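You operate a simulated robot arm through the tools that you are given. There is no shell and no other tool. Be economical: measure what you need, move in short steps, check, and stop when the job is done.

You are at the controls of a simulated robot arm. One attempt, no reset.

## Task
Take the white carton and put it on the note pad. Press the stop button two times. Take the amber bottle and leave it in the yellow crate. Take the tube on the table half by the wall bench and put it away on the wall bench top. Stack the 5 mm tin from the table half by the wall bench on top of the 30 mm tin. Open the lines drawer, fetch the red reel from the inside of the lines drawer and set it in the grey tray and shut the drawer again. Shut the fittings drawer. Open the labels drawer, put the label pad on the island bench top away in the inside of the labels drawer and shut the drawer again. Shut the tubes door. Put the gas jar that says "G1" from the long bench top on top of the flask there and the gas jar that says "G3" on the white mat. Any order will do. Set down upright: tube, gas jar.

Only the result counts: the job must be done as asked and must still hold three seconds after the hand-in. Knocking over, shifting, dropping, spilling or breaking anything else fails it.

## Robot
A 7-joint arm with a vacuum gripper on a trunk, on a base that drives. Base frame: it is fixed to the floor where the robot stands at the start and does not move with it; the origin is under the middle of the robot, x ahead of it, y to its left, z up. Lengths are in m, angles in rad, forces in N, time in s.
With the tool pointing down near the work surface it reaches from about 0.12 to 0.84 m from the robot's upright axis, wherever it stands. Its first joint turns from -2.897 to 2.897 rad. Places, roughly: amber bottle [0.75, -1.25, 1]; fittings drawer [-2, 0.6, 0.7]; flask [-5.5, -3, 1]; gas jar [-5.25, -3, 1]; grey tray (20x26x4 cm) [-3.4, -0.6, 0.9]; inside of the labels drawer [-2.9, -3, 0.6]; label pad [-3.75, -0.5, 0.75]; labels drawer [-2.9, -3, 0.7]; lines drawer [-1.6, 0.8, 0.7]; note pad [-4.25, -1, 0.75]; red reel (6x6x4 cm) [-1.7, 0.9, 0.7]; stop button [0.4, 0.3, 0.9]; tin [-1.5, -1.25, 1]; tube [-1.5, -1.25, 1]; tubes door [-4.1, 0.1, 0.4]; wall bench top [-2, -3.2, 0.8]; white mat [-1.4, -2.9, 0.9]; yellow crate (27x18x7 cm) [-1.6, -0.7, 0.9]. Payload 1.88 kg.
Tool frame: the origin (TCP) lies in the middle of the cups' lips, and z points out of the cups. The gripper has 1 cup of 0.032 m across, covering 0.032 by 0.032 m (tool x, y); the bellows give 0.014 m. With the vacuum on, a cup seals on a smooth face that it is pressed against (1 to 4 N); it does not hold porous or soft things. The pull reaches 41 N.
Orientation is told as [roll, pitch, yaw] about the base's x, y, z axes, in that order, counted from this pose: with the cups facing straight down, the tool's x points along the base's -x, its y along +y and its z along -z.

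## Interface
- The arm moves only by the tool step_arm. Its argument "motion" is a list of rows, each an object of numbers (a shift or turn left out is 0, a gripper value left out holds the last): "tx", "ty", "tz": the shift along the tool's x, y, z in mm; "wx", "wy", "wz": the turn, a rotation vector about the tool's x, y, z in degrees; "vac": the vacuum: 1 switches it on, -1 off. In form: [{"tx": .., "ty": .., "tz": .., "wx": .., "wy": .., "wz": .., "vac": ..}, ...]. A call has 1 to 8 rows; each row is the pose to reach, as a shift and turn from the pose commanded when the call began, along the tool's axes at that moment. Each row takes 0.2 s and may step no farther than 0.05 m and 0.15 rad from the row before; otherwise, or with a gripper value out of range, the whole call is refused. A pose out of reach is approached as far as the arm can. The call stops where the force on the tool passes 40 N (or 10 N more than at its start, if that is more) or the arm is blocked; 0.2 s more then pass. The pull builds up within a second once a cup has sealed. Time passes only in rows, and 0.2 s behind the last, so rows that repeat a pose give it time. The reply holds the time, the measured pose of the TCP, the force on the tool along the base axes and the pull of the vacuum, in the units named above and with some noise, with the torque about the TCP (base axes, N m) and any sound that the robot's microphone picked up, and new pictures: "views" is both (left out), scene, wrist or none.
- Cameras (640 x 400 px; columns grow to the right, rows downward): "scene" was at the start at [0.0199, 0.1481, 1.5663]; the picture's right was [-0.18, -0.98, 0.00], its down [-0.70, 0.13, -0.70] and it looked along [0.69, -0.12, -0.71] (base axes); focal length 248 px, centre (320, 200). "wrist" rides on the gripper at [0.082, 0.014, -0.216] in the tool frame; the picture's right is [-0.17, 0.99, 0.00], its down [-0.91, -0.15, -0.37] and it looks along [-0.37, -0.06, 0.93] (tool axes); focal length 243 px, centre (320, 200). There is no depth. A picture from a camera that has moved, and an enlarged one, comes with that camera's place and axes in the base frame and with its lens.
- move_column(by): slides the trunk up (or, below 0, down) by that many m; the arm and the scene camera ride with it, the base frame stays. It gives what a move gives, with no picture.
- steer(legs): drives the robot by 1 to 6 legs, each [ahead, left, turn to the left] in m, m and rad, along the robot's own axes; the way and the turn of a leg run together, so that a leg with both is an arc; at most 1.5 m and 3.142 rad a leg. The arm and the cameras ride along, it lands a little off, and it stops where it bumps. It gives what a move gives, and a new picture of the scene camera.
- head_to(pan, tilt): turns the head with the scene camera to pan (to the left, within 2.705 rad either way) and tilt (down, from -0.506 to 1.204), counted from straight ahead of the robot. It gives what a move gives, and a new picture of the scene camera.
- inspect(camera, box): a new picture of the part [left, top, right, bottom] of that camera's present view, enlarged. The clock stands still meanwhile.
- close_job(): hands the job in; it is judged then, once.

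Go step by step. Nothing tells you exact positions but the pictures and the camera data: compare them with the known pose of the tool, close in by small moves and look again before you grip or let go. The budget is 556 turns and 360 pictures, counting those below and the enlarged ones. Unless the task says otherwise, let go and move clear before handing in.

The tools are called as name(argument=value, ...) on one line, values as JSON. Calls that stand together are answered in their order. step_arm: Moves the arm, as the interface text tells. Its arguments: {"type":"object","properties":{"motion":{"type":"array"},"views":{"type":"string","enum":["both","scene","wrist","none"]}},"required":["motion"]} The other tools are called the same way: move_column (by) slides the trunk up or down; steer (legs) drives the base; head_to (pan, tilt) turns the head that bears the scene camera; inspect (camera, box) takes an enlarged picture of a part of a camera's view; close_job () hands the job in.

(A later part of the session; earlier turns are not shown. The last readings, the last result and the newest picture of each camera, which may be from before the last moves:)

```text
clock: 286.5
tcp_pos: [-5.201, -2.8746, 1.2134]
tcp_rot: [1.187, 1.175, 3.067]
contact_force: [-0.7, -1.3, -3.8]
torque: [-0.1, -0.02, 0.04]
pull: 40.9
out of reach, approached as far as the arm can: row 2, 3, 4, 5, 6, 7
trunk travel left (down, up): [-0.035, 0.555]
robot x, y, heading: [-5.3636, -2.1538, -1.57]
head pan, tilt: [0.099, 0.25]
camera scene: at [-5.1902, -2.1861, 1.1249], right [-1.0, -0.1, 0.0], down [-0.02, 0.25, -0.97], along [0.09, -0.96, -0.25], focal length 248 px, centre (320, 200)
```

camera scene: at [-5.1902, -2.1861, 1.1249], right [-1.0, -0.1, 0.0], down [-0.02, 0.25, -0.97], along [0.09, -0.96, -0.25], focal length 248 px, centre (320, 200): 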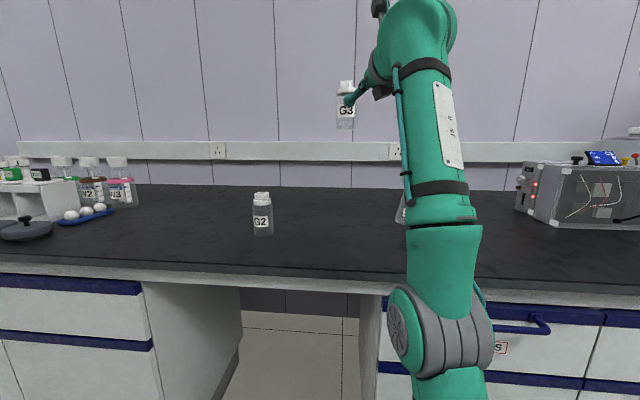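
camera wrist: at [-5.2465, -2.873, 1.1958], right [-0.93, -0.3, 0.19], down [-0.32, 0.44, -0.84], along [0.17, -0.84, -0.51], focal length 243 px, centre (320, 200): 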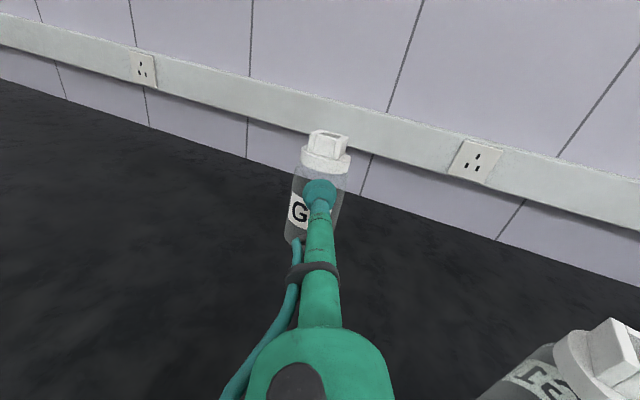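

Now I'll raise the trunk and tilt the tool down so that G3 hangs beneath the cup for the drive.

move_column(by=0.2)

step_arm(motion=[{"wx": 2.8, "wy": -7.5}, {"wx": 5.7, "wy": -14.9}, {"wx": 8.5, "wy": -22.4}, {"wx": 11.4, "wy": -29.9}, {"wx": 14.2, "wy": -37.4}], views="scene")

```text
clock: 288.7
tcp_pos: [-5.2001, -2.8723, 1.4147]
tcp_rot: [1.196, 1.178, 3.075]
contact_force: [-0.1, -0.6, -1.7]
torque: [0.01, 0.04, 0.0]
pull: 40.2
trunk travel left (down, up): [-0.235, 0.355]
robot x, y, heading: [-5.3611, -2.151, -1.576]
head pan, tilt: [0.099, 0.25]
```

```text
clock: 289.9
tcp_pos: [-5.2479, -2.7974, 1.2654]
tcp_rot: [0.359, 0.732, 2.36]
contact_force: [0.6, 0.6, -1.4]
torque: [-0.04, 0.0, 0.04]
pull: 40.1
out of reach, approached as far as the arm can: row 1, 2, 3, 4, 5
trunk travel left (down, up): [-0.235, 0.355]
robot x, y, heading: [-5.3621, -2.1523, -1.574]
head pan, tilt: [0.099, 0.25]
camera scene: at [-5.1903, -2.1848, 1.325], right [-1.0, -0.1, 0.0], down [-0.02, 0.25, -0.97], along [0.09, -0.96, -0.25], focal length 248 px, centre (320, 200)
```

scene: 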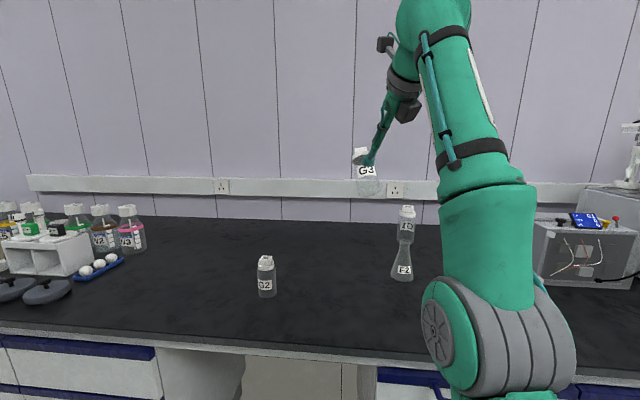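

Tilted halfway with a good seal. I'll raise the trunk again and finish.

move_column(by=0.2)

step_arm(motion=[{"wx": 2.8, "wy": -7.5}, {"wx": 5.7, "wy": -14.9}, {"wx": 8.5, "wy": -22.4}, {"wx": 11.4, "wy": -29.9}, {"wx": 14.2, "wy": -37.4}], views="none")

```text
clock: 292.1
tcp_pos: [-5.2483, -2.799, 1.4638]
tcp_rot: [0.36, 0.73, 2.36]
contact_force: [0.4, 0.7, -2.7]
torque: [-0.02, -0.03, 0.02]
pull: 40.8
trunk travel left (down, up): [-0.435, 0.155]
robot x, y, heading: [-5.3634, -2.1526, -1.572]
head pan, tilt: [0.099, 0.25]
```

```text
clock: 293.3
tcp_pos: [-5.2712, -2.7052, 1.3058]
tcp_rot: [0.058, 0.129, 2.219]
contact_force: [-0.2, -0.8, -2.1]
torque: [-0.02, -0.12, 0.02]
pull: 40.9
out of reach, approached as far as the arm can: row 1, 2, 3, 4, 5
trunk travel left (down, up): [-0.435, 0.155]
robot x, y, heading: [-5.3634, -2.1521, -1.573]
head pan, tilt: [0.099, 0.25]
```

Almost vertical. I'll level it and retract to the tucked position.

step_arm(motion=[{"wx": 3.3, "wy": -7.4}], views="none")

step_arm(motion=[{"tx": -40, "ty": -13}, {"tx": -80, "ty": -26}, {"tx": -120, "ty": -39}, {"tx": -160, "ty": -52}, {"tx": -200, "ty": -65}, {"tx": -240, "ty": -78}])

```text
clock: 293.7
tcp_pos: [-5.2735, -2.6828, 1.25]
tcp_rot: [-0.016, -0.04, 2.22]
contact_force: [-0.5, -0.8, -1.8]
torque: [-0.14, -0.1, 0.01]
pull: 41.0
out of reach, approached as far as the arm can: row 1
trunk travel left (down, up): [-0.435, 0.155]
robot x, y, heading: [-5.3678, -2.1513, -1.569]
head pan, tilt: [0.099, 0.25]
```

```text
clock: 295.1
tcp_pos: [-5.3573, -2.4503, 1.2633]
tcp_rot: [-0.014, -0.039, 2.217]
contact_force: [-0.4, -0.6, -2.4]
torque: [-0.04, -0.05, -0.01]
pull: 41.0
trunk travel left (down, up): [-0.435, 0.155]
robot x, y, heading: [-5.3651, -2.1533, -1.573]
head pan, tilt: [0.099, 0.25]
camera scene: at [-5.1902, -2.1856, 1.5249], right [-1.0, -0.1, 0.0], down [-0.02, 0.25, -0.97], along [0.09, -0.96, -0.25], focal length 248 px, centre (320, 200)
camera wrist: at [-5.316, -2.5326, 1.475], right [-0.89, -0.46, -0.01], down [-0.42, 0.81, 0.41], along [-0.18, 0.37, -0.91], focal length 243 px, centre (320, 200)
```

scene: 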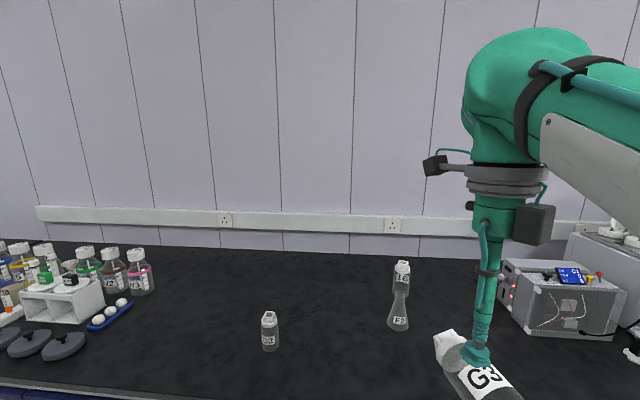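
wrist: 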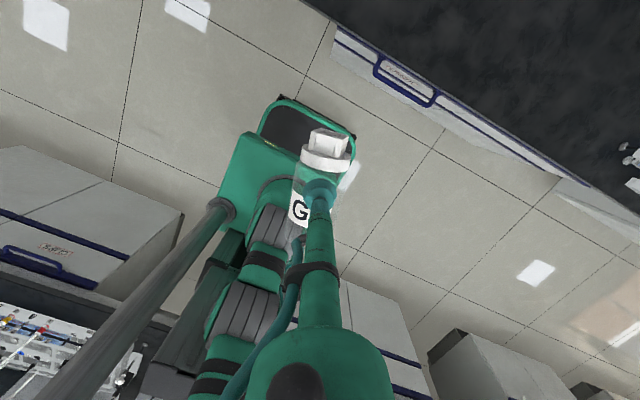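

G3 hangs safely beneath the cup. I'll test with a short drive, then continue along the corridor.

steer(legs=[[0.05, 0.15, 0]])

steer(legs=[[0, 1.2, 0]])

```text
clock: 296.5
tcp_pos: [-5.2082, -2.5001, 1.2628]
tcp_rot: [-0.016, -0.038, 2.218]
contact_force: [0.4, 0.1, -2.1]
torque: [-0.06, -0.07, -0.02]
pull: 40.6
trunk travel left (down, up): [-0.435, 0.155]
robot x, y, heading: [-5.214, -2.2029, -1.571]
head pan, tilt: [0.099, 0.25]
camera scene: at [-5.0407, -2.2361, 1.5249], right [-1.0, -0.1, 0.0], down [-0.02, 0.25, -0.97], along [0.1, -0.96, -0.25], focal length 248 px, centre (320, 200)
```

scene: 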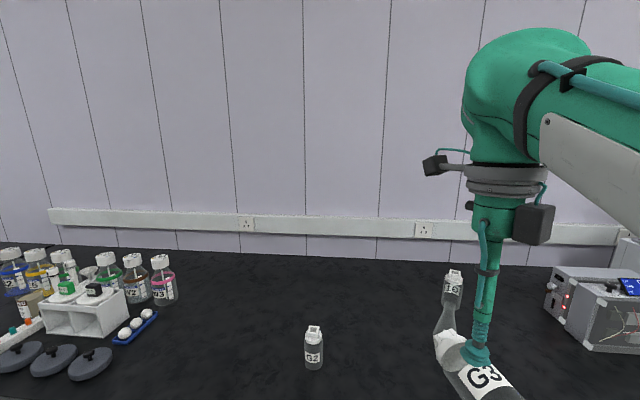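

```text
clock: 302.5
tcp_pos: [-4.0333, -2.5056, 1.263]
tcp_rot: [-0.014, -0.039, 2.214]
contact_force: [-0.5, 0.0, -2.9]
torque: [-0.04, -0.05, -0.02]
pull: 40.5
trunk travel left (down, up): [-0.435, 0.155]
robot x, y, heading: [-4.038, -2.2091, -1.576]
head pan, tilt: [0.099, 0.25]
camera scene: at [-3.8656, -2.2419, 1.5249], right [-1.0, -0.09, 0.0], down [-0.02, 0.25, -0.97], along [0.09, -0.96, -0.25], focal length 248 px, centre (320, 200)
```

scene: 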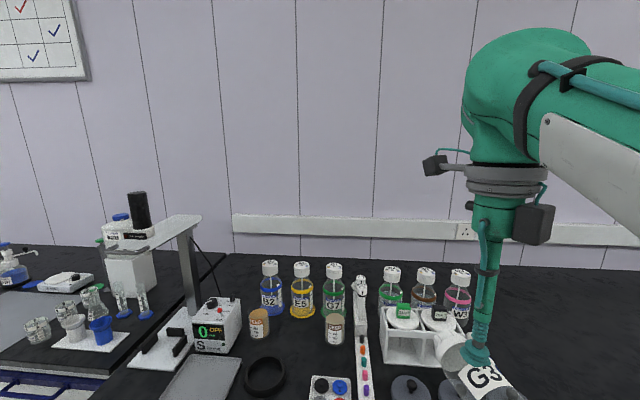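

The seal holds well. Continuing along the corridor.

steer(legs=[[-0.05, 1.25, 0]])

steer(legs=[[0, 1.2, 0]])

head_to(pan=0.1, tilt=0.6)

```text
clock: 308.9
tcp_pos: [-2.766, -2.4656, 1.2622]
tcp_rot: [-0.014, -0.039, 2.212]
contact_force: [0.3, -0.3, -1.6]
torque: [-0.04, -0.05, 0.0]
pull: 40.0
trunk travel left (down, up): [-0.435, 0.155]
robot x, y, heading: [-2.7699, -2.1676, -1.58]
head pan, tilt: [0.099, 0.25]
camera scene: at [-2.5964, -2.2031, 1.5249], right [-1.0, -0.09, 0.0], down [-0.02, 0.25, -0.97], along [0.09, -0.97, -0.25], focal length 248 px, centre (320, 200)
```

scene: 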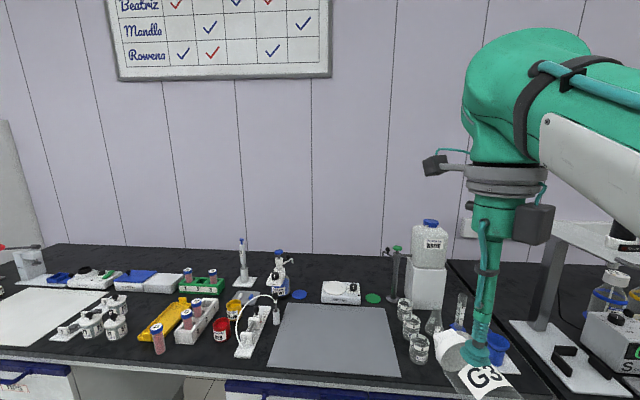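

```text
clock: 314.9
tcp_pos: [-1.5648, -2.4804, 1.2636]
tcp_rot: [-0.012, -0.039, 2.209]
contact_force: [-0.5, 0.6, -1.8]
torque: [-0.07, -0.06, 0.01]
pull: 40.4
trunk travel left (down, up): [-0.435, 0.155]
robot x, y, heading: [-1.5664, -2.1798, -1.58]
head pan, tilt: [0.099, 0.25]
camera scene: at [-1.3944, -2.2168, 1.5249], right [-1.0, -0.09, 0.0], down [-0.02, 0.25, -0.97], along [0.08, -0.97, -0.25], focal length 248 px, centre (320, 200)
```

scene: 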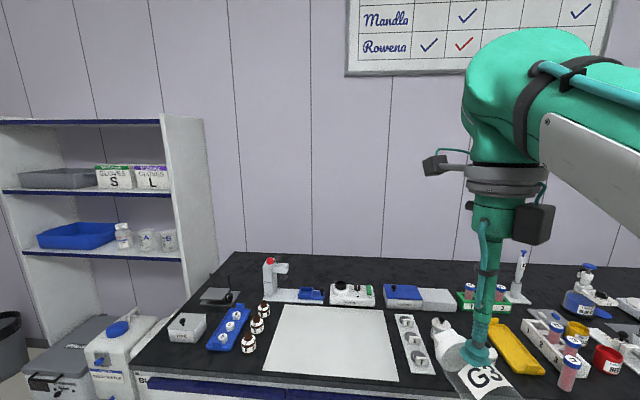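

```text
clock: 315.8
tcp_pos: [-1.5644, -2.48, 1.2626]
tcp_rot: [-0.015, -0.04, 2.209]
contact_force: [0.1, -0.1, -2.4]
torque: [-0.03, -0.06, 0.01]
pull: 41.0
trunk travel left (down, up): [-0.435, 0.155]
robot x, y, heading: [-1.5679, -2.181, -1.579]
head pan, tilt: [0.099, 0.6]
camera scene: at [-1.3948, -2.2118, 1.4928], right [-1.0, -0.09, 0.0], down [-0.05, 0.56, -0.83], along [0.07, -0.82, -0.56], focal length 248 px, centre (320, 200)
```

scene: 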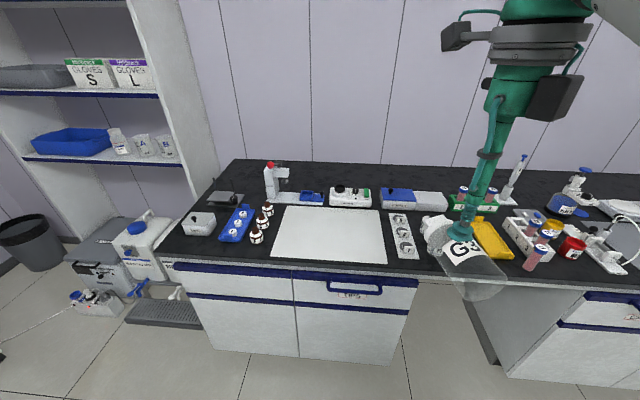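

The white mat spans about x -1.57…-1.17, y -3.09…-2.79; I'll aim for its middle at [-1.37, -2.90]. I'll back the base so the arm can repeat the same motions in reverse.

steer(legs=[[-0.22, 0.03, 0]])

step_arm(motion=[{"tx": 40, "ty": 13}, {"tx": 80, "ty": 26}, {"tx": 120, "ty": 39}, {"tx": 160, "ty": 52}, {"tx": 200, "ty": 65}, {"tx": 240, "ty": 78}], views="none")

```text
clock: 317.5
tcp_pos: [-1.5325, -2.2615, 1.2632]
tcp_rot: [-0.014, -0.04, 2.209]
contact_force: [0.1, 0.5, -1.7]
torque: [-0.09, -0.06, -0.01]
pull: 40.8
trunk travel left (down, up): [-0.435, 0.155]
robot x, y, heading: [-1.5366, -1.96, -1.582]
head pan, tilt: [0.099, 0.6]
camera scene: at [-1.3623, -1.9944, 1.4927], right [-1.0, -0.09, 0.0], down [-0.05, 0.56, -0.83], along [0.07, -0.82, -0.56], focal length 248 px, centre (320, 200)
```

scene: 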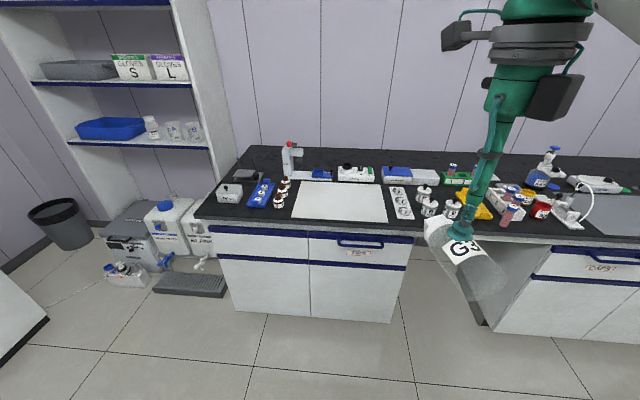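

```text
clock: 318.9
tcp_pos: [-1.4537, -2.5017, 1.2498]
tcp_rot: [-0.015, -0.041, 2.209]
contact_force: [0.5, -0.5, -1.9]
torque: [-0.07, -0.04, 0.02]
pull: 40.6
trunk travel left (down, up): [-0.435, 0.155]
robot x, y, heading: [-1.5308, -1.9617, -1.584]
head pan, tilt: [0.099, 0.6]
```

Now the tilt-up, with forward and upward motion.

step_arm(motion=[{"tx": 17, "ty": 6, "tz": -35, "wx": -2.8, "wy": 7.3}, {"tx": 35, "ty": 12, "tz": -70, "wx": -5.6, "wy": 14.6}, {"tx": 52, "ty": 17, "tz": -105, "wx": -8.3, "wy": 21.9}, {"tx": 70, "ty": 23, "tz": -140, "wx": -11.1, "wy": 29.2}, {"tx": 87, "ty": 29, "tz": -175, "wx": -13.9, "wy": 36.5}, {"tx": 105, "ty": 34, "tz": -205, "wx": -16.7, "wy": 43.8}], views="none")

move_column(by=-0.2)

```text
clock: 320.3
tcp_pos: [-1.4156, -2.6124, 1.453]
tcp_rot: [0.342, 0.714, 2.336]
contact_force: [0.0, 0.1, -1.9]
torque: [0.01, -0.01, 0.05]
pull: 40.5
trunk travel left (down, up): [-0.435, 0.155]
robot x, y, heading: [-1.5339, -1.9612, -1.588]
head pan, tilt: [0.099, 0.6]
```

```text
clock: 322.4
tcp_pos: [-1.4163, -2.6125, 1.2506]
tcp_rot: [0.336, 0.713, 2.335]
contact_force: [0.7, -0.6, -1.6]
torque: [-0.03, -0.02, 0.03]
pull: 40.4
trunk travel left (down, up): [-0.235, 0.355]
robot x, y, heading: [-1.5347, -1.9623, -1.586]
head pan, tilt: [0.099, 0.6]
```

Continuing the tilt to near horizontal.

step_arm(motion=[{"tx": 32, "ty": 12, "tz": -12, "wx": -2.7, "wy": 7.1}, {"tx": 63, "ty": 24, "tz": -23, "wx": -5.4, "wy": 14.2}, {"tx": 95, "ty": 36, "tz": -35, "wx": -8.1, "wy": 21.3}, {"tx": 126, "ty": 48, "tz": -46, "wx": -10.8, "wy": 28.4}, {"tx": 158, "ty": 60, "tz": -58, "wx": -13.5, "wy": 35.5}], views="none")

move_column(by=-0.2)

head_to(pan=0.1, tilt=0.3)

```text
clock: 323.6
tcp_pos: [-1.3975, -2.6897, 1.4112]
tcp_rot: [1.222, 1.185, 3.088]
contact_force: [0.3, -0.1, -1.6]
torque: [0.01, 0.0, 0.02]
pull: 40.1
trunk travel left (down, up): [-0.235, 0.355]
robot x, y, heading: [-1.5348, -1.9635, -1.581]
head pan, tilt: [0.099, 0.6]
```

```text
clock: 325.8
tcp_pos: [-1.3961, -2.6907, 1.211]
tcp_rot: [1.216, 1.187, 3.083]
contact_force: [-0.5, 0.5, -2.8]
torque: [0.03, 0.0, 0.04]
pull: 40.8
trunk travel left (down, up): [-0.035, 0.555]
robot x, y, heading: [-1.5317, -1.9625, -1.581]
head pan, tilt: [0.099, 0.6]
```

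```text
clock: 326.6
tcp_pos: [-1.3954, -2.6902, 1.2101]
tcp_rot: [1.214, 1.186, 3.084]
contact_force: [-0.4, 1.1, -2.3]
torque: [-0.02, 0.01, 0.01]
pull: 40.9
trunk travel left (down, up): [-0.035, 0.555]
robot x, y, heading: [-1.5366, -1.9615, -1.586]
head pan, tilt: [0.099, 0.3]
camera scene: at [-1.3618, -1.9994, 1.1201], right [-1.0, -0.09, 0.0], down [-0.03, 0.3, -0.96], along [0.08, -0.95, -0.3], focal length 248 px, centre (320, 200)
```

scene: 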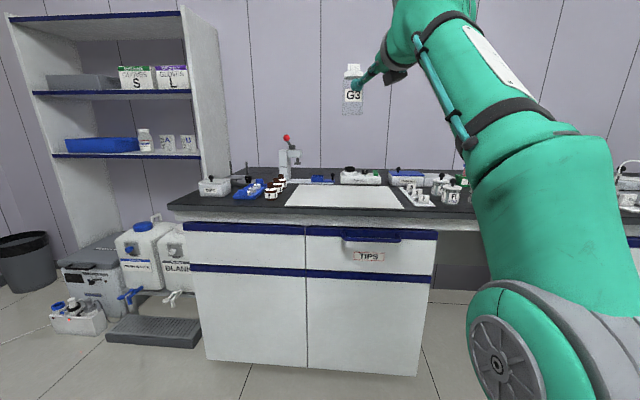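

G3 is upright over the mat area. I'll move forward and down to about 7 cm above the mat.

step_arm(motion=[{"tx": -27, "ty": -5, "tz": 30}, {"tx": -55, "ty": -11, "tz": 60}, {"tx": -82, "ty": -16, "tz": 90}, {"tx": -110, "ty": -22, "tz": 120}, {"tx": -138, "ty": -27, "tz": 150}, {"tx": -165, "ty": -33, "tz": 180}, {"tx": -193, "ty": -38, "tz": 210}])

```text
clock: 328.2
tcp_pos: [-1.3783, -2.8752, 0.9921]
tcp_rot: [1.219, 1.187, 3.09]
contact_force: [-0.3, 0.6, -1.7]
torque: [0.12, 0.02, 0.04]
pull: 41.5
trunk travel left (down, up): [-0.035, 0.555]
robot x, y, heading: [-1.5371, -1.9603, -1.585]
head pan, tilt: [0.099, 0.3]
camera scene: at [-1.3619, -1.9993, 1.1202], right [-1.0, -0.09, 0.0], down [-0.03, 0.29, -0.96], along [0.08, -0.95, -0.3], focal length 248 px, centre (320, 200)
camera wrist: at [-1.4176, -2.6752, 1.1008], right [-0.94, -0.29, 0.2], down [-0.31, 0.42, -0.85], along [0.16, -0.86, -0.48], focal length 243 px, centre (320, 200)
```

scene: 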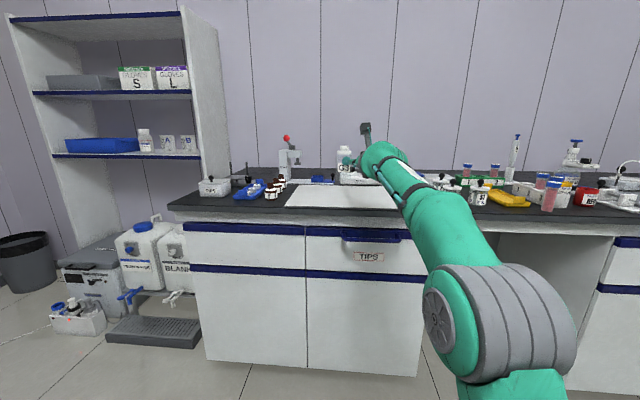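
wrist: 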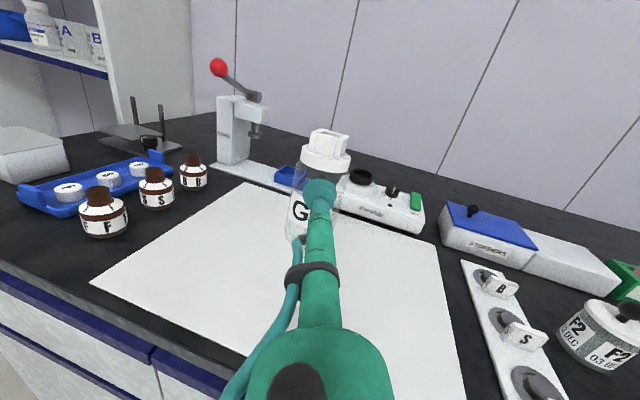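

The landing point projects well inside the mat. I'll check verticality, then lower.

inspect(camera="scene", box=[310, 130, 390, 190])

step_arm(motion=[{"tx": -14, "ty": -5, "tz": 2}, {"tx": -28, "ty": -11, "tz": 4}, {"tx": -42, "ty": -16, "tz": 6}, {"tx": -52, "ty": -20, "tz": 7}], views="none")

inspect(camera="scene", box=[310, 140, 390, 220])

```text
6.67 times, centred on (350, 160) of scene
camera zoom: at [-1.3619, -1.9993, 1.1202], right [-1.0, -0.09, 0.0], down [-0.03, 0.29, -0.96], along [0.08, -0.95, -0.3], focal length 1654 px, centre (120, 467)
```

zoom: 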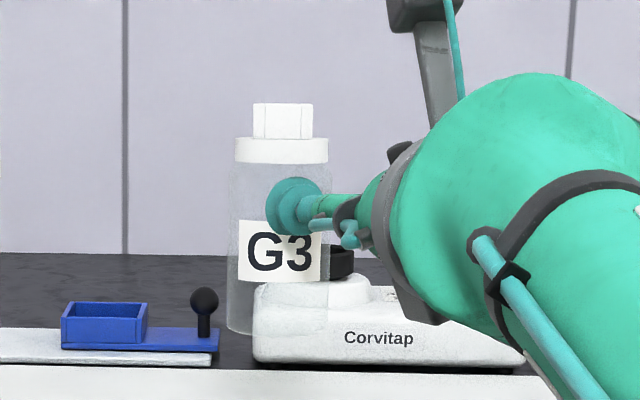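

```text
clock: 329.2
tcp_pos: [-1.3782, -2.876, 0.9353]
tcp_rot: [1.215, 1.185, 3.083]
contact_force: [-0.2, 0.3, -2.1]
torque: [0.03, 0.02, 0.01]
pull: 40.5
trunk travel left (down, up): [-0.035, 0.555]
robot x, y, heading: [-1.5333, -1.9629, -1.579]
head pan, tilt: [0.099, 0.3]
```

```text
5.00 times, centred on (350, 180) of scene
camera zoom: at [-1.3618, -1.9994, 1.1202], right [-1.0, -0.09, 0.0], down [-0.03, 0.29, -0.96], along [0.08, -0.95, -0.3], focal length 1240 px, centre (170, 300)
```

zoom: 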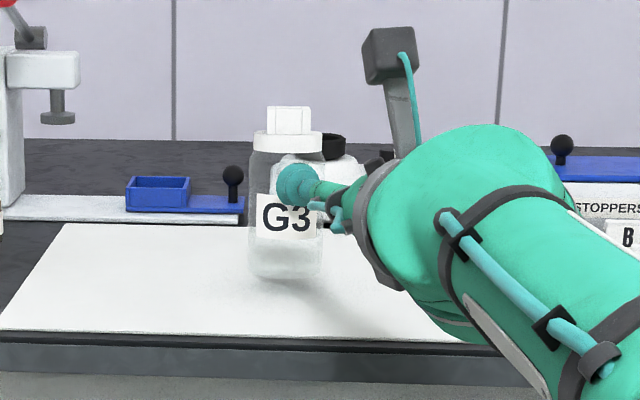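

Upright and about 1.3 cm above the mat. Lowering slowly.

step_arm(motion=[{"tx": -4, "ty": -1.5, "tz": 0.5}, {"tx": -8, "ty": -3, "tz": 1}], views="none")

step_arm(motion=[{"tx": -1, "ty": -0.4}, {"tx": -2, "ty": -0.8}], views="none")

```text
clock: 329.8
tcp_pos: [-1.3781, -2.8737, 0.9275]
tcp_rot: [1.215, 1.186, 3.085]
contact_force: [0.0, 0.2, -2.2]
torque: [0.05, -0.01, 0.02]
pull: 40.1
trunk travel left (down, up): [-0.035, 0.555]
robot x, y, heading: [-1.5319, -1.9611, -1.578]
head pan, tilt: [0.099, 0.3]
```

```text
clock: 330.4
tcp_pos: [-1.3785, -2.8751, 0.9244]
tcp_rot: [1.215, 1.185, 3.085]
contact_force: [-0.6, 0.4, -1.6]
torque: [-0.02, -0.03, 0.08]
pull: 40.4
trunk travel left (down, up): [-0.035, 0.555]
robot x, y, heading: [-1.538, -1.96, -1.583]
head pan, tilt: [0.099, 0.3]
```

step_arm(motion=[{"tx": -0.9, "ty": -0.4}, {"tx": -1.8, "ty": -0.7}], views="none")

```text
clock: 331.0
tcp_pos: [-1.3788, -2.8731, 0.9243]
tcp_rot: [1.22, 1.184, 3.09]
contact_force: [0.7, -0.4, 1.9]
torque: [-0.17, -0.05, 0.07]
pull: 40.4
trunk travel left (down, up): [-0.035, 0.555]
robot x, y, heading: [-1.533, -1.9633, -1.582]
head pan, tilt: [0.099, 0.3]
```

Contact with the mat. I'll ease a touch, release, and back straight off.

step_arm(motion=[{"tx": 0.3, "ty": 0.1}, {"tx": 0.3, "ty": 0.1, "vac": -1}, {"tx": 0.3, "ty": 0.1}, {"tx": 0.3, "ty": 0.1}, {"tx": 0.3, "ty": 0.1, "tz": -2}, {"tx": 0.3, "ty": 0.1, "tz": -6}, {"tx": 0.3, "ty": 0.1, "tz": -20}, {"tx": 0.3, "ty": 0.1, "tz": -60}])

```text
clock: 332.8
tcp_pos: [-1.3948, -2.8158, 0.9285]
tcp_rot: [1.21, 1.184, 3.078]
contact_force: [-0.6, 0.2, -0.5]
torque: [-0.08, -0.06, 0.01]
pull: 0.1
trunk travel left (down, up): [-0.035, 0.555]
robot x, y, heading: [-1.5355, -1.9655, -1.588]
head pan, tilt: [0.099, 0.3]
camera scene: at [-1.3617, -1.9998, 1.1202], right [-1.0, -0.09, 0.0], down [-0.03, 0.29, -0.96], along [0.08, -0.95, -0.3], focal length 248 px, centre (320, 200)
camera wrist: at [-1.4327, -2.6173, 1.0396], right [-0.94, -0.29, 0.19], down [-0.31, 0.43, -0.85], along [0.16, -0.86, -0.49], focal length 243 px, centre (320, 200)
```

scene: 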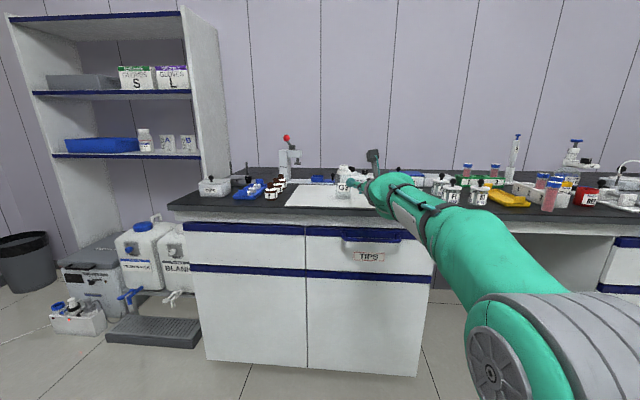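
wrist: 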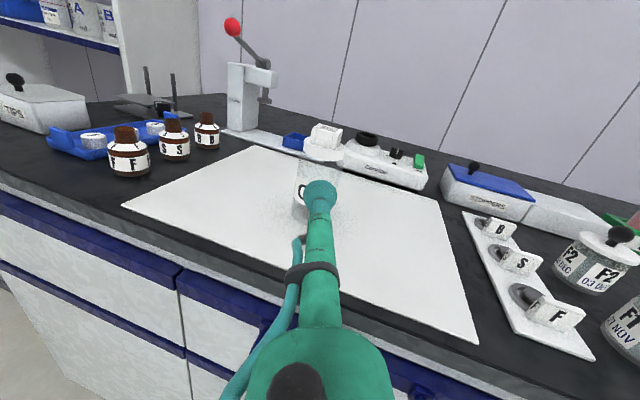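

G3 stands upright on the white mat. The tool is horizontal and the trunk low, which suits the drawers, so next I go to the labels drawer at x≈-2.9. I'll retract and drive there.

step_arm(motion=[{"tz": -45}, {"tz": -90}, {"tz": -135}, {"tz": -170}], views="none")

steer(legs=[[-0.08, 0, 0], [0, -1.45, 0]])

head_to(pan=0.0, tilt=0.4)

```text
clock: 333.8
tcp_pos: [-1.441, -2.6569, 0.9552]
tcp_rot: [1.212, 1.182, 3.08]
contact_force: [0.2, 0.4, -0.2]
torque: [-0.06, -0.01, 0.01]
pull: 0.0
trunk travel left (down, up): [-0.035, 0.555]
robot x, y, heading: [-1.5357, -1.9624, -1.584]
head pan, tilt: [0.099, 0.3]
```

```text
clock: 341.7
tcp_pos: [-2.873, -2.5746, 0.9552]
tcp_rot: [1.213, 1.186, 3.114]
contact_force: [0.4, -0.1, -0.2]
torque: [-0.01, -0.01, 0.0]
pull: 0.1
trunk travel left (down, up): [-0.035, 0.555]
robot x, y, heading: [-2.9843, -1.8872, -1.558]
head pan, tilt: [0.099, 0.3]
camera scene: at [-2.8112, -1.9159, 1.1202], right [-0.99, -0.11, 0.0], down [-0.03, 0.29, -0.96], along [0.11, -0.95, -0.3], focal length 248 px, centre (320, 200)
```

scene: 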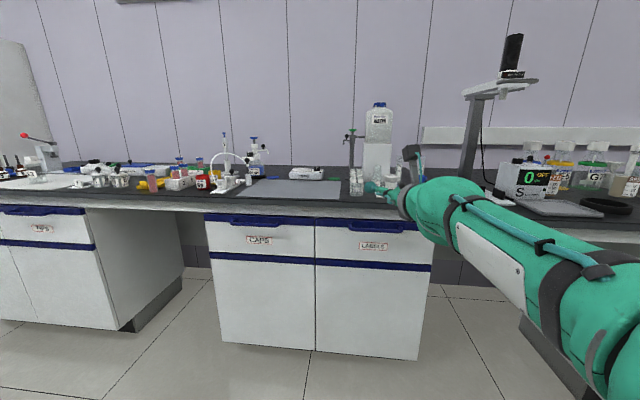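

```text
clock: 342.4
tcp_pos: [-2.8724, -2.5753, 0.9553]
tcp_rot: [1.214, 1.185, 3.112]
contact_force: [-0.3, 0.1, -0.9]
torque: [0.01, 0.02, 0.01]
pull: 0.0
trunk travel left (down, up): [-0.035, 0.555]
robot x, y, heading: [-2.984, -1.8838, -1.553]
head pan, tilt: [0.0, 0.4]
camera scene: at [-2.8205, -1.9158, 1.111], right [-1.0, -0.02, 0.0], down [-0.01, 0.39, -0.92], along [0.01, -0.92, -0.39], focal length 248 px, centre (320, 200)
```

scene: 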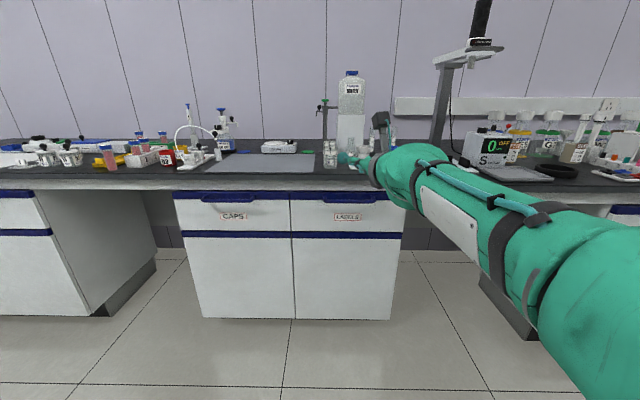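

I see the LABELS drawer: its white face spans x≈-3.12…-2.70, z≈0.635…0.755. I'll grip its face at [-2.825, z 0.69], beside the label card. First I turn the base right by 0.3 rad so that the tool faces the drawer squarely.

steer(legs=[[0, 0.26, 0], [0, 0, -0.304]])

step_arm(motion=[{"wx": -2.7, "wy": 7}], views="wrist")

```text
clock: 345.2
tcp_pos: [-2.8259, -2.5729, 0.9567]
tcp_rot: [1.214, 1.184, 2.811]
contact_force: [-0.5, -0.3, -0.8]
torque: [-0.06, -0.01, 0.01]
pull: 0.1
trunk travel left (down, up): [-0.035, 0.555]
robot x, y, heading: [-2.7295, -1.8788, -1.856]
head pan, tilt: [0.0, 0.4]
camera scene: at [-2.5807, -1.9595, 1.1109], right [-0.96, 0.28, 0.0], down [0.11, 0.37, -0.92], along [-0.26, -0.88, -0.39], focal length 248 px, centre (320, 200)
```

scene: 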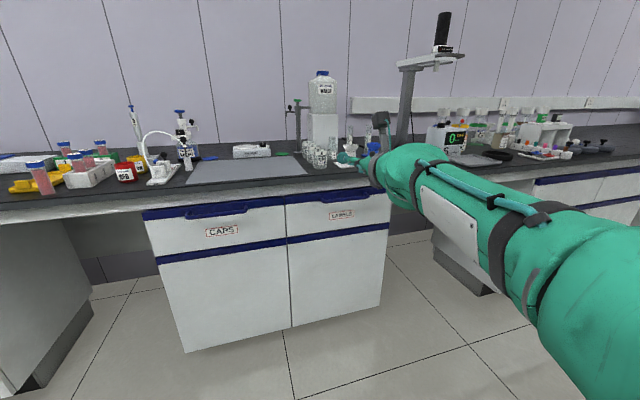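

```text
clock: 345.6
tcp_pos: [-2.8311, -2.5827, 0.941]
tcp_rot: [1.519, 1.207, 3.09]
contact_force: [-0.2, -2.2, -7.0]
torque: [-1.32, 0.0, 0.13]
pull: 0.1
trunk travel left (down, up): [-0.035, 0.555]
robot x, y, heading: [-2.7312, -1.8786, -1.859]
head pan, tilt: [0.0, 0.4]
camera wrist: at [-2.8132, -2.3692, 1.0269], right [-0.98, 0.0, 0.2], down [-0.18, 0.39, -0.9], along [-0.08, -0.92, -0.38], focal length 243 px, centre (320, 200)
```

wrist: 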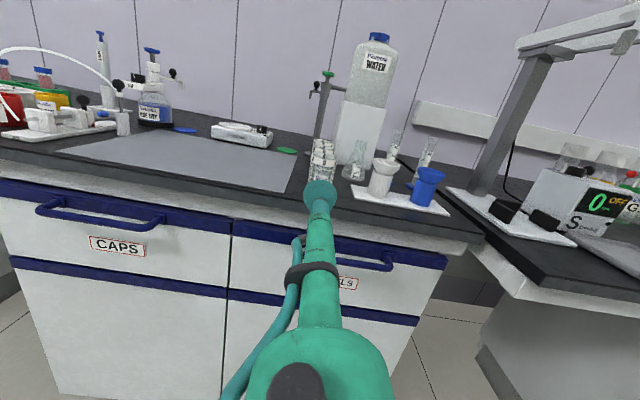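

The force reading jumped; I'll re-read it before moving on.

step_arm(motion=[{"tz": 0}], views="scene")

```text
clock: 346.0
tcp_pos: [-2.8315, -2.5832, 0.9447]
tcp_rot: [1.531, 1.212, 3.1]
contact_force: [0.4, -0.3, 0.2]
torque: [0.02, -0.02, -0.01]
pull: 0.0
trunk travel left (down, up): [-0.035, 0.555]
robot x, y, heading: [-2.7293, -1.8803, -1.857]
head pan, tilt: [0.0, 0.4]
camera scene: at [-2.5838, -1.969, 1.1082], right [-0.96, 0.28, 0.0], down [0.11, 0.38, -0.92], along [-0.26, -0.88, -0.4], focal length 248 px, centre (320, 200)
```

scene: 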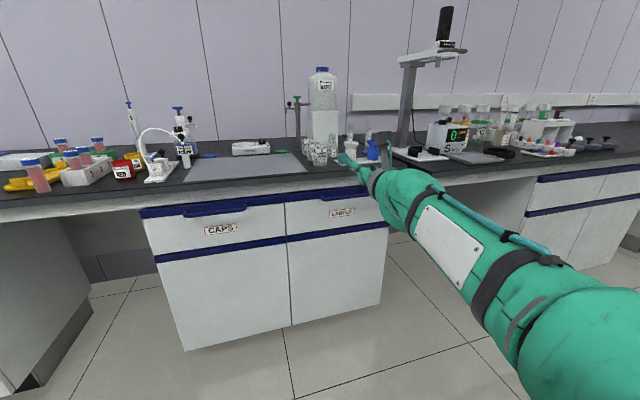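

That was only a transient. The tool now points squarely at the cabinet. I'll lower it to z≈0.69.

step_arm(motion=[{"tx": -40, "ty": -15}, {"tx": -80, "ty": -31}, {"tx": -120, "ty": -46}, {"tx": -160, "ty": -61}, {"tx": -200, "ty": -76}, {"tx": -237, "ty": -95}])

```text
clock: 346.6
tcp_pos: [-2.8506, -2.6274, 0.7435]
tcp_rot: [0.981, 1.197, 2.569]
contact_force: [-0.2, 0.7, -2.1]
torque: [-0.13, -0.04, -0.01]
pull: 0.1
trunk travel left (down, up): [-0.035, 0.555]
robot x, y, heading: [-2.7302, -1.8816, -1.861]
head pan, tilt: [0.0, 0.4]
stopped in row 2: the arm was blocked; the commanded pose is now the measured one
camera scene: at [-2.5837, -1.9701, 1.107], right [-0.96, 0.28, 0.0], down [0.11, 0.38, -0.92], along [-0.26, -0.88, -0.4], focal length 248 px, centre (320, 200)
camera wrist: at [-2.8355, -2.433, 0.8667], right [-0.99, -0.02, 0.14], down [-0.13, 0.55, -0.82], along [-0.07, -0.83, -0.55], focal length 243 px, centre (320, 200)
```

scene: 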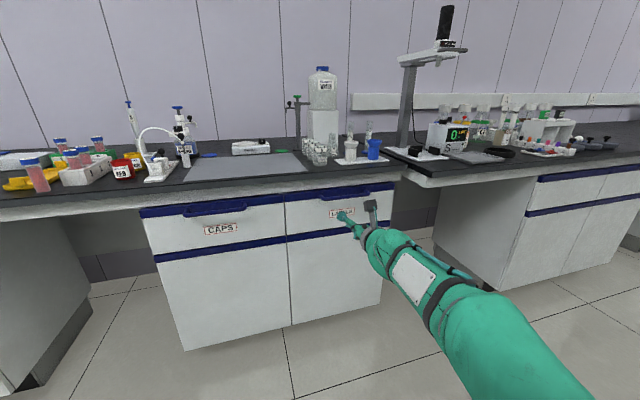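
wrist: 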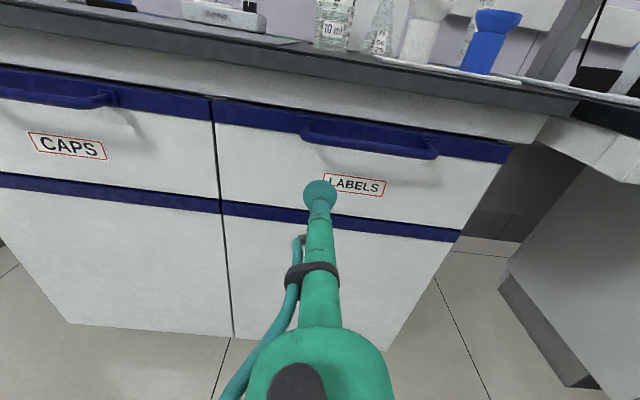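

The wrist pitches down 12° at its limit here. With the arm straighter the forearm is flatter, so I'll back the base 0.2 m and extend.

steer(legs=[[-0.2, 0, 0]])

step_arm(motion=[{"tz": 40, "tx": -5, "ty": -2}, {"tz": 80, "tx": -10, "ty": -4}, {"tz": 120, "tx": -5, "ty": -2}, {"tz": 150}], views="none")

```text
clock: 348.2
tcp_pos: [-2.7944, -2.4346, 0.738]
tcp_rot: [0.957, 1.194, 2.55]
contact_force: [0.3, -0.3, -1.3]
torque: [0.01, 0.01, 0.01]
pull: 0.0
trunk travel left (down, up): [-0.035, 0.555]
robot x, y, heading: [-2.672, -1.6906, -1.856]
head pan, tilt: [0.0, 0.4]
camera scene: at [-2.5265, -1.7775, 1.1095], right [-0.96, 0.28, 0.0], down [0.11, 0.38, -0.92], along [-0.26, -0.88, -0.4], focal length 248 px, centre (320, 200)
```

scene: 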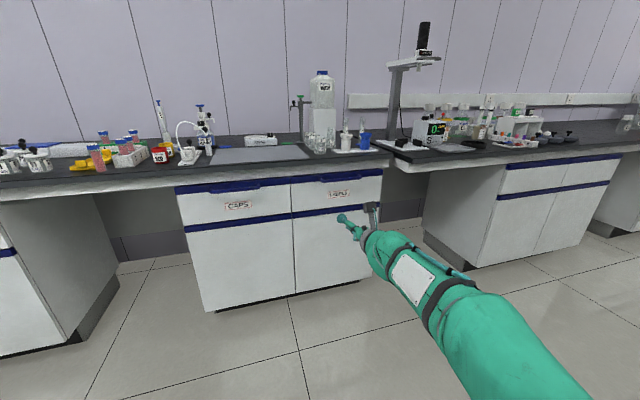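

```text
clock: 349.2
tcp_pos: [-2.795, -2.5741, 0.7174]
tcp_rot: [0.988, 1.198, 2.578]
contact_force: [-0.2, 0.0, 1.3]
torque: [0.04, -0.04, 0.02]
pull: 0.1
trunk travel left (down, up): [-0.035, 0.555]
robot x, y, heading: [-2.6712, -1.6882, -1.859]
head pan, tilt: [0.0, 0.4]
```

Now I'll try to pitch up to level.

step_arm(motion=[{"wx": -1.8, "wy": 5.4}, {"wx": -3.5, "wy": 10.7}])

```text
clock: 349.8
tcp_pos: [-2.7924, -2.5741, 0.7168]
tcp_rot: [1.557, 1.254, 3.114]
contact_force: [-0.1, -1.1, 0.0]
torque: [0.0, 0.01, 0.02]
pull: 0.0
trunk travel left (down, up): [-0.035, 0.555]
robot x, y, heading: [-2.6735, -1.6841, -1.863]
head pan, tilt: [0.0, 0.4]
camera scene: at [-2.5239, -1.7675, 1.111], right [-0.96, 0.28, 0.0], down [0.11, 0.37, -0.92], along [-0.26, -0.88, -0.39], focal length 248 px, centre (320, 200)
camera wrist: at [-2.778, -2.3598, 0.8006], right [-0.99, 0.01, 0.15], down [-0.13, 0.38, -0.92], along [-0.07, -0.92, -0.37], focal length 243 px, centre (320, 200)
```

scene: 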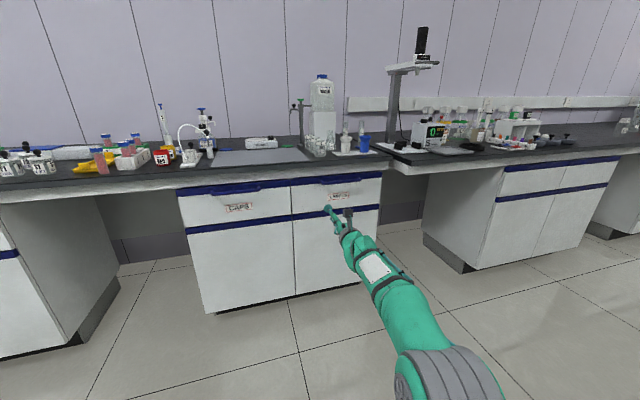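
wrist: 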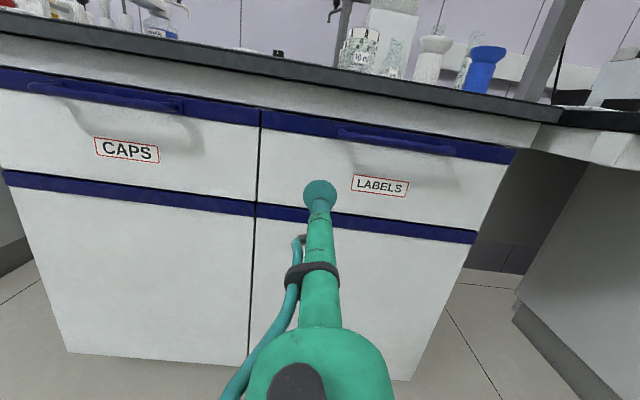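

Level and aimed left of the LABELS card. The face is at y≈-2.72. I'll advance with vacuum on, slowing near contact.

step_arm(motion=[{"tx": -6, "ty": -2, "tz": 40}, {"tx": -11, "ty": -4, "tz": 80}, {"tx": -11, "ty": -4, "tz": 115, "vac": 1}, {"tx": -11, "ty": -4, "tz": 130}], views="wrist")

```text
clock: 350.8
tcp_pos: [-2.7957, -2.7044, 0.7043]
tcp_rot: [1.55, 1.254, 3.107]
contact_force: [0.2, -0.1, 0.3]
torque: [-0.02, 0.01, -0.04]
pull: 0.0
trunk travel left (down, up): [-0.035, 0.555]
robot x, y, heading: [-2.6732, -1.688, -1.857]
head pan, tilt: [0.0, 0.4]
camera wrist: at [-2.7786, -2.49, 0.7883], right [-0.99, 0.01, 0.15], down [-0.13, 0.38, -0.91], along [-0.07, -0.92, -0.38], focal length 243 px, centre (320, 200)
```

wrist: 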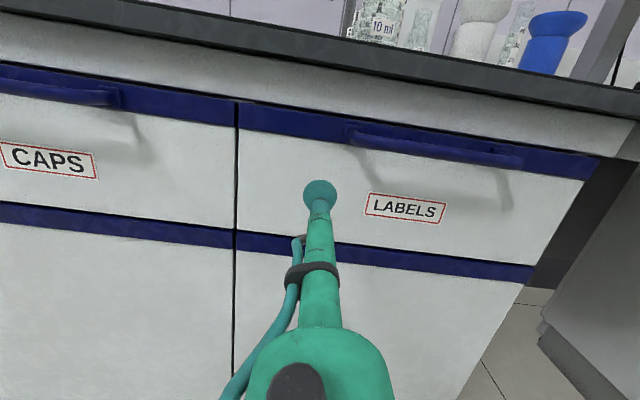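

Nearly there. Advancing in small steps until it seals.

step_arm(motion=[{"tz": 6}, {"tz": 12}, {"tz": 17}, {"tz": 21}], views="none")

```text
clock: 351.8
tcp_pos: [-2.7954, -2.7255, 0.7043]
tcp_rot: [1.55, 1.256, 3.108]
contact_force: [-0.7, -1.4, 0.8]
torque: [0.03, 0.0, 0.01]
pull: 0.1
trunk travel left (down, up): [-0.035, 0.555]
robot x, y, heading: [-2.6723, -1.687, -1.856]
head pan, tilt: [0.0, 0.4]
```

step_arm(motion=[{"tz": 4}, {"tz": 8}, {"tz": 12}], views="none")

```text
clock: 352.6
tcp_pos: [-2.7955, -2.739, 0.7046]
tcp_rot: [1.549, 1.258, 3.106]
contact_force: [0.9, 0.6, -0.2]
torque: [0.01, -0.02, 0.0]
pull: 0.1
trunk travel left (down, up): [-0.035, 0.555]
robot x, y, heading: [-2.6706, -1.6878, -1.865]
head pan, tilt: [0.0, 0.4]
```

step_arm(motion=[{"tz": 4}, {"tz": 8}, {"tz": 12}], views="wrist")

```text
clock: 353.4
tcp_pos: [-2.7953, -2.7513, 0.7043]
tcp_rot: [1.553, 1.257, 3.11]
contact_force: [-0.8, 0.6, 0.2]
torque: [0.03, -0.03, 0.0]
pull: 0.0
trunk travel left (down, up): [-0.035, 0.555]
robot x, y, heading: [-2.6717, -1.6876, -1.863]
head pan, tilt: [0.0, 0.4]
camera wrist: at [-2.78, -2.5359, 0.7877], right [-0.99, 0.01, 0.15], down [-0.13, 0.38, -0.91], along [-0.07, -0.92, -0.38], focal length 243 px, centre (320, 200)
```

wrist: 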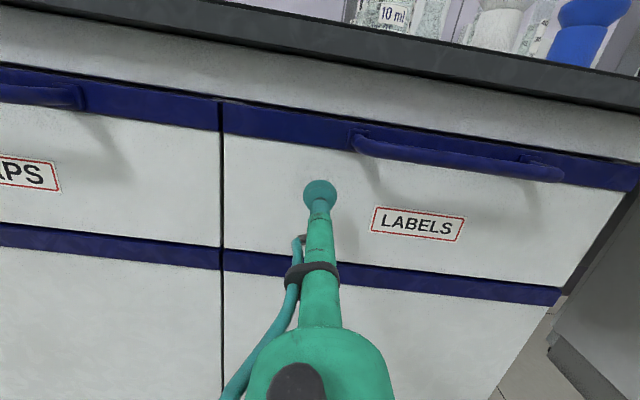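

Triangulating between the views puts the face at y≈-2.77. Another 2 cm.

step_arm(motion=[{"tz": 5}, {"tz": 10}, {"tz": 14}, {"tz": 18}], views="none")

```text
clock: 354.4
tcp_pos: [-2.7954, -2.7685, 0.703]
tcp_rot: [1.548, 1.255, 3.106]
contact_force: [-0.7, 0.5, 0.2]
torque: [0.0, 0.01, 0.02]
pull: 0.0
trunk travel left (down, up): [-0.035, 0.555]
robot x, y, heading: [-2.6715, -1.6888, -1.861]
head pan, tilt: [0.0, 0.4]
```

step_arm(motion=[{"tz": 4}, {"tz": 7}, {"tz": 10}], views="wrist")

```text
clock: 355.2
tcp_pos: [-2.7971, -2.7782, 0.7045]
tcp_rot: [1.548, 1.257, 3.108]
contact_force: [0.4, 0.4, 0.1]
torque: [0.01, 0.03, -0.03]
pull: 0.1
trunk travel left (down, up): [-0.035, 0.555]
robot x, y, heading: [-2.6698, -1.6895, -1.856]
head pan, tilt: [0.0, 0.4]
camera wrist: at [-2.7807, -2.5635, 0.7867], right [-0.99, 0.01, 0.15], down [-0.13, 0.38, -0.91], along [-0.07, -0.92, -0.38], focal length 243 px, centre (320, 200)
```

wrist: 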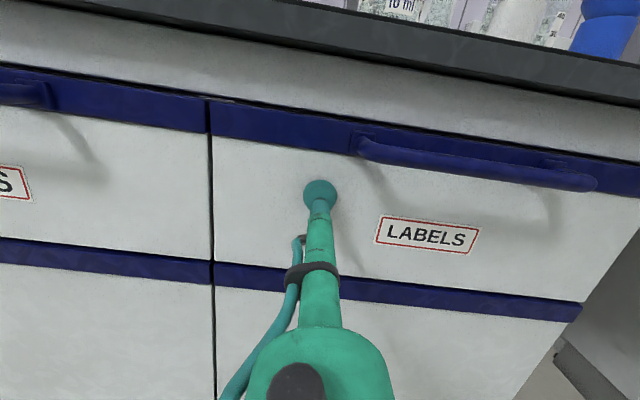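

The face seems slightly further. Continuing.

step_arm(motion=[{"tz": 4}, {"tz": 7}, {"tz": 10}], views="none")

```text
clock: 356.0
tcp_pos: [-2.797, -2.7861, 0.7041]
tcp_rot: [1.552, 1.256, 3.11]
contact_force: [1.4, 19.1, -2.4]
torque: [-0.19, 0.09, 0.35]
pull: 40.9
trunk travel left (down, up): [-0.035, 0.555]
robot x, y, heading: [-2.6682, -1.6879, -1.865]
head pan, tilt: [0.0, 0.4]
```

Sealed on the drawer face. I'll pull gently.

step_arm(motion=[{"tz": -5}, {"tz": -12}, {"tz": -22}, {"tz": -32}, {"tz": -45}, {"tz": -60}], views="wrist")

```text
clock: 357.4
tcp_pos: [-2.7965, -2.7282, 0.7043]
tcp_rot: [1.553, 1.255, 3.11]
contact_force: [0.2, -0.4, 0.4]
torque: [-0.11, -0.01, 0.22]
pull: 40.5
trunk travel left (down, up): [-0.035, 0.555]
robot x, y, heading: [-2.6725, -1.6908, -1.86]
head pan, tilt: [0.0, 0.4]
camera wrist: at [-2.7805, -2.5137, 0.7874], right [-0.99, 0.01, 0.15], down [-0.13, 0.38, -0.91], along [-0.07, -0.92, -0.38], focal length 243 px, centre (320, 200)
```

wrist: 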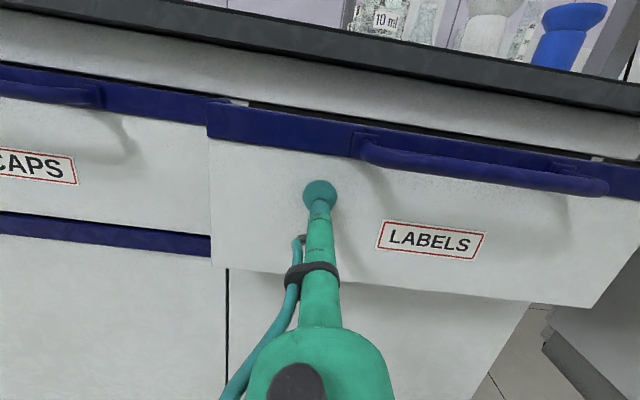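

The drawer slides freely. I'll keep pulling.

step_arm(motion=[{"tz": -25}, {"tz": -50}, {"tz": -75}, {"tz": -100}, {"tz": -125}, {"tz": -150}], views="none")

step_arm(motion=[{"tz": -20}, {"tz": -40}, {"tz": -60}])

```text
clock: 358.8
tcp_pos: [-2.7949, -2.5781, 0.7032]
tcp_rot: [1.549, 1.256, 3.104]
contact_force: [-15.2, 0.7, -0.3]
torque: [-0.1, -0.14, 0.29]
pull: 40.5
trunk travel left (down, up): [-0.035, 0.555]
robot x, y, heading: [-2.6726, -1.686, -1.861]
head pan, tilt: [0.0, 0.4]
```

```text
clock: 359.6
tcp_pos: [-2.792, -2.5179, 0.7051]
tcp_rot: [1.543, 1.259, 3.102]
contact_force: [-13.7, -0.6, -5.8]
torque: [-0.14, -0.05, 0.19]
pull: 40.5
trunk travel left (down, up): [-0.035, 0.555]
robot x, y, heading: [-2.6733, -1.6866, -1.861]
head pan, tilt: [0.0, 0.4]
camera scene: at [-2.5246, -1.7676, 1.1109], right [-0.96, 0.28, 0.0], down [0.11, 0.37, -0.92], along [-0.26, -0.88, -0.39], focal length 248 px, centre (320, 200)
camera wrist: at [-2.777, -2.3042, 0.788], right [-0.99, 0.01, 0.15], down [-0.13, 0.38, -0.91], along [-0.07, -0.92, -0.38], focal length 243 px, centre (320, 200)
```

scene: 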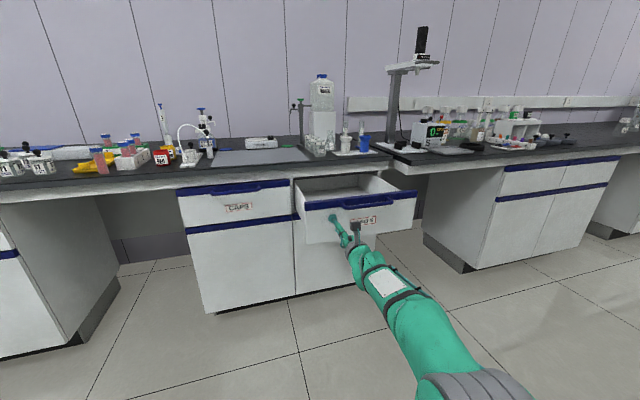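
wrist: 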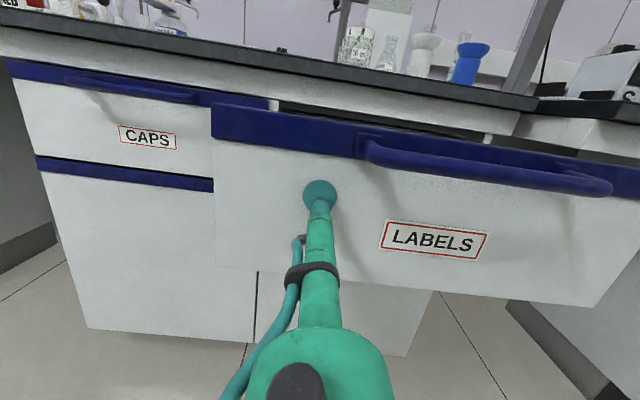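

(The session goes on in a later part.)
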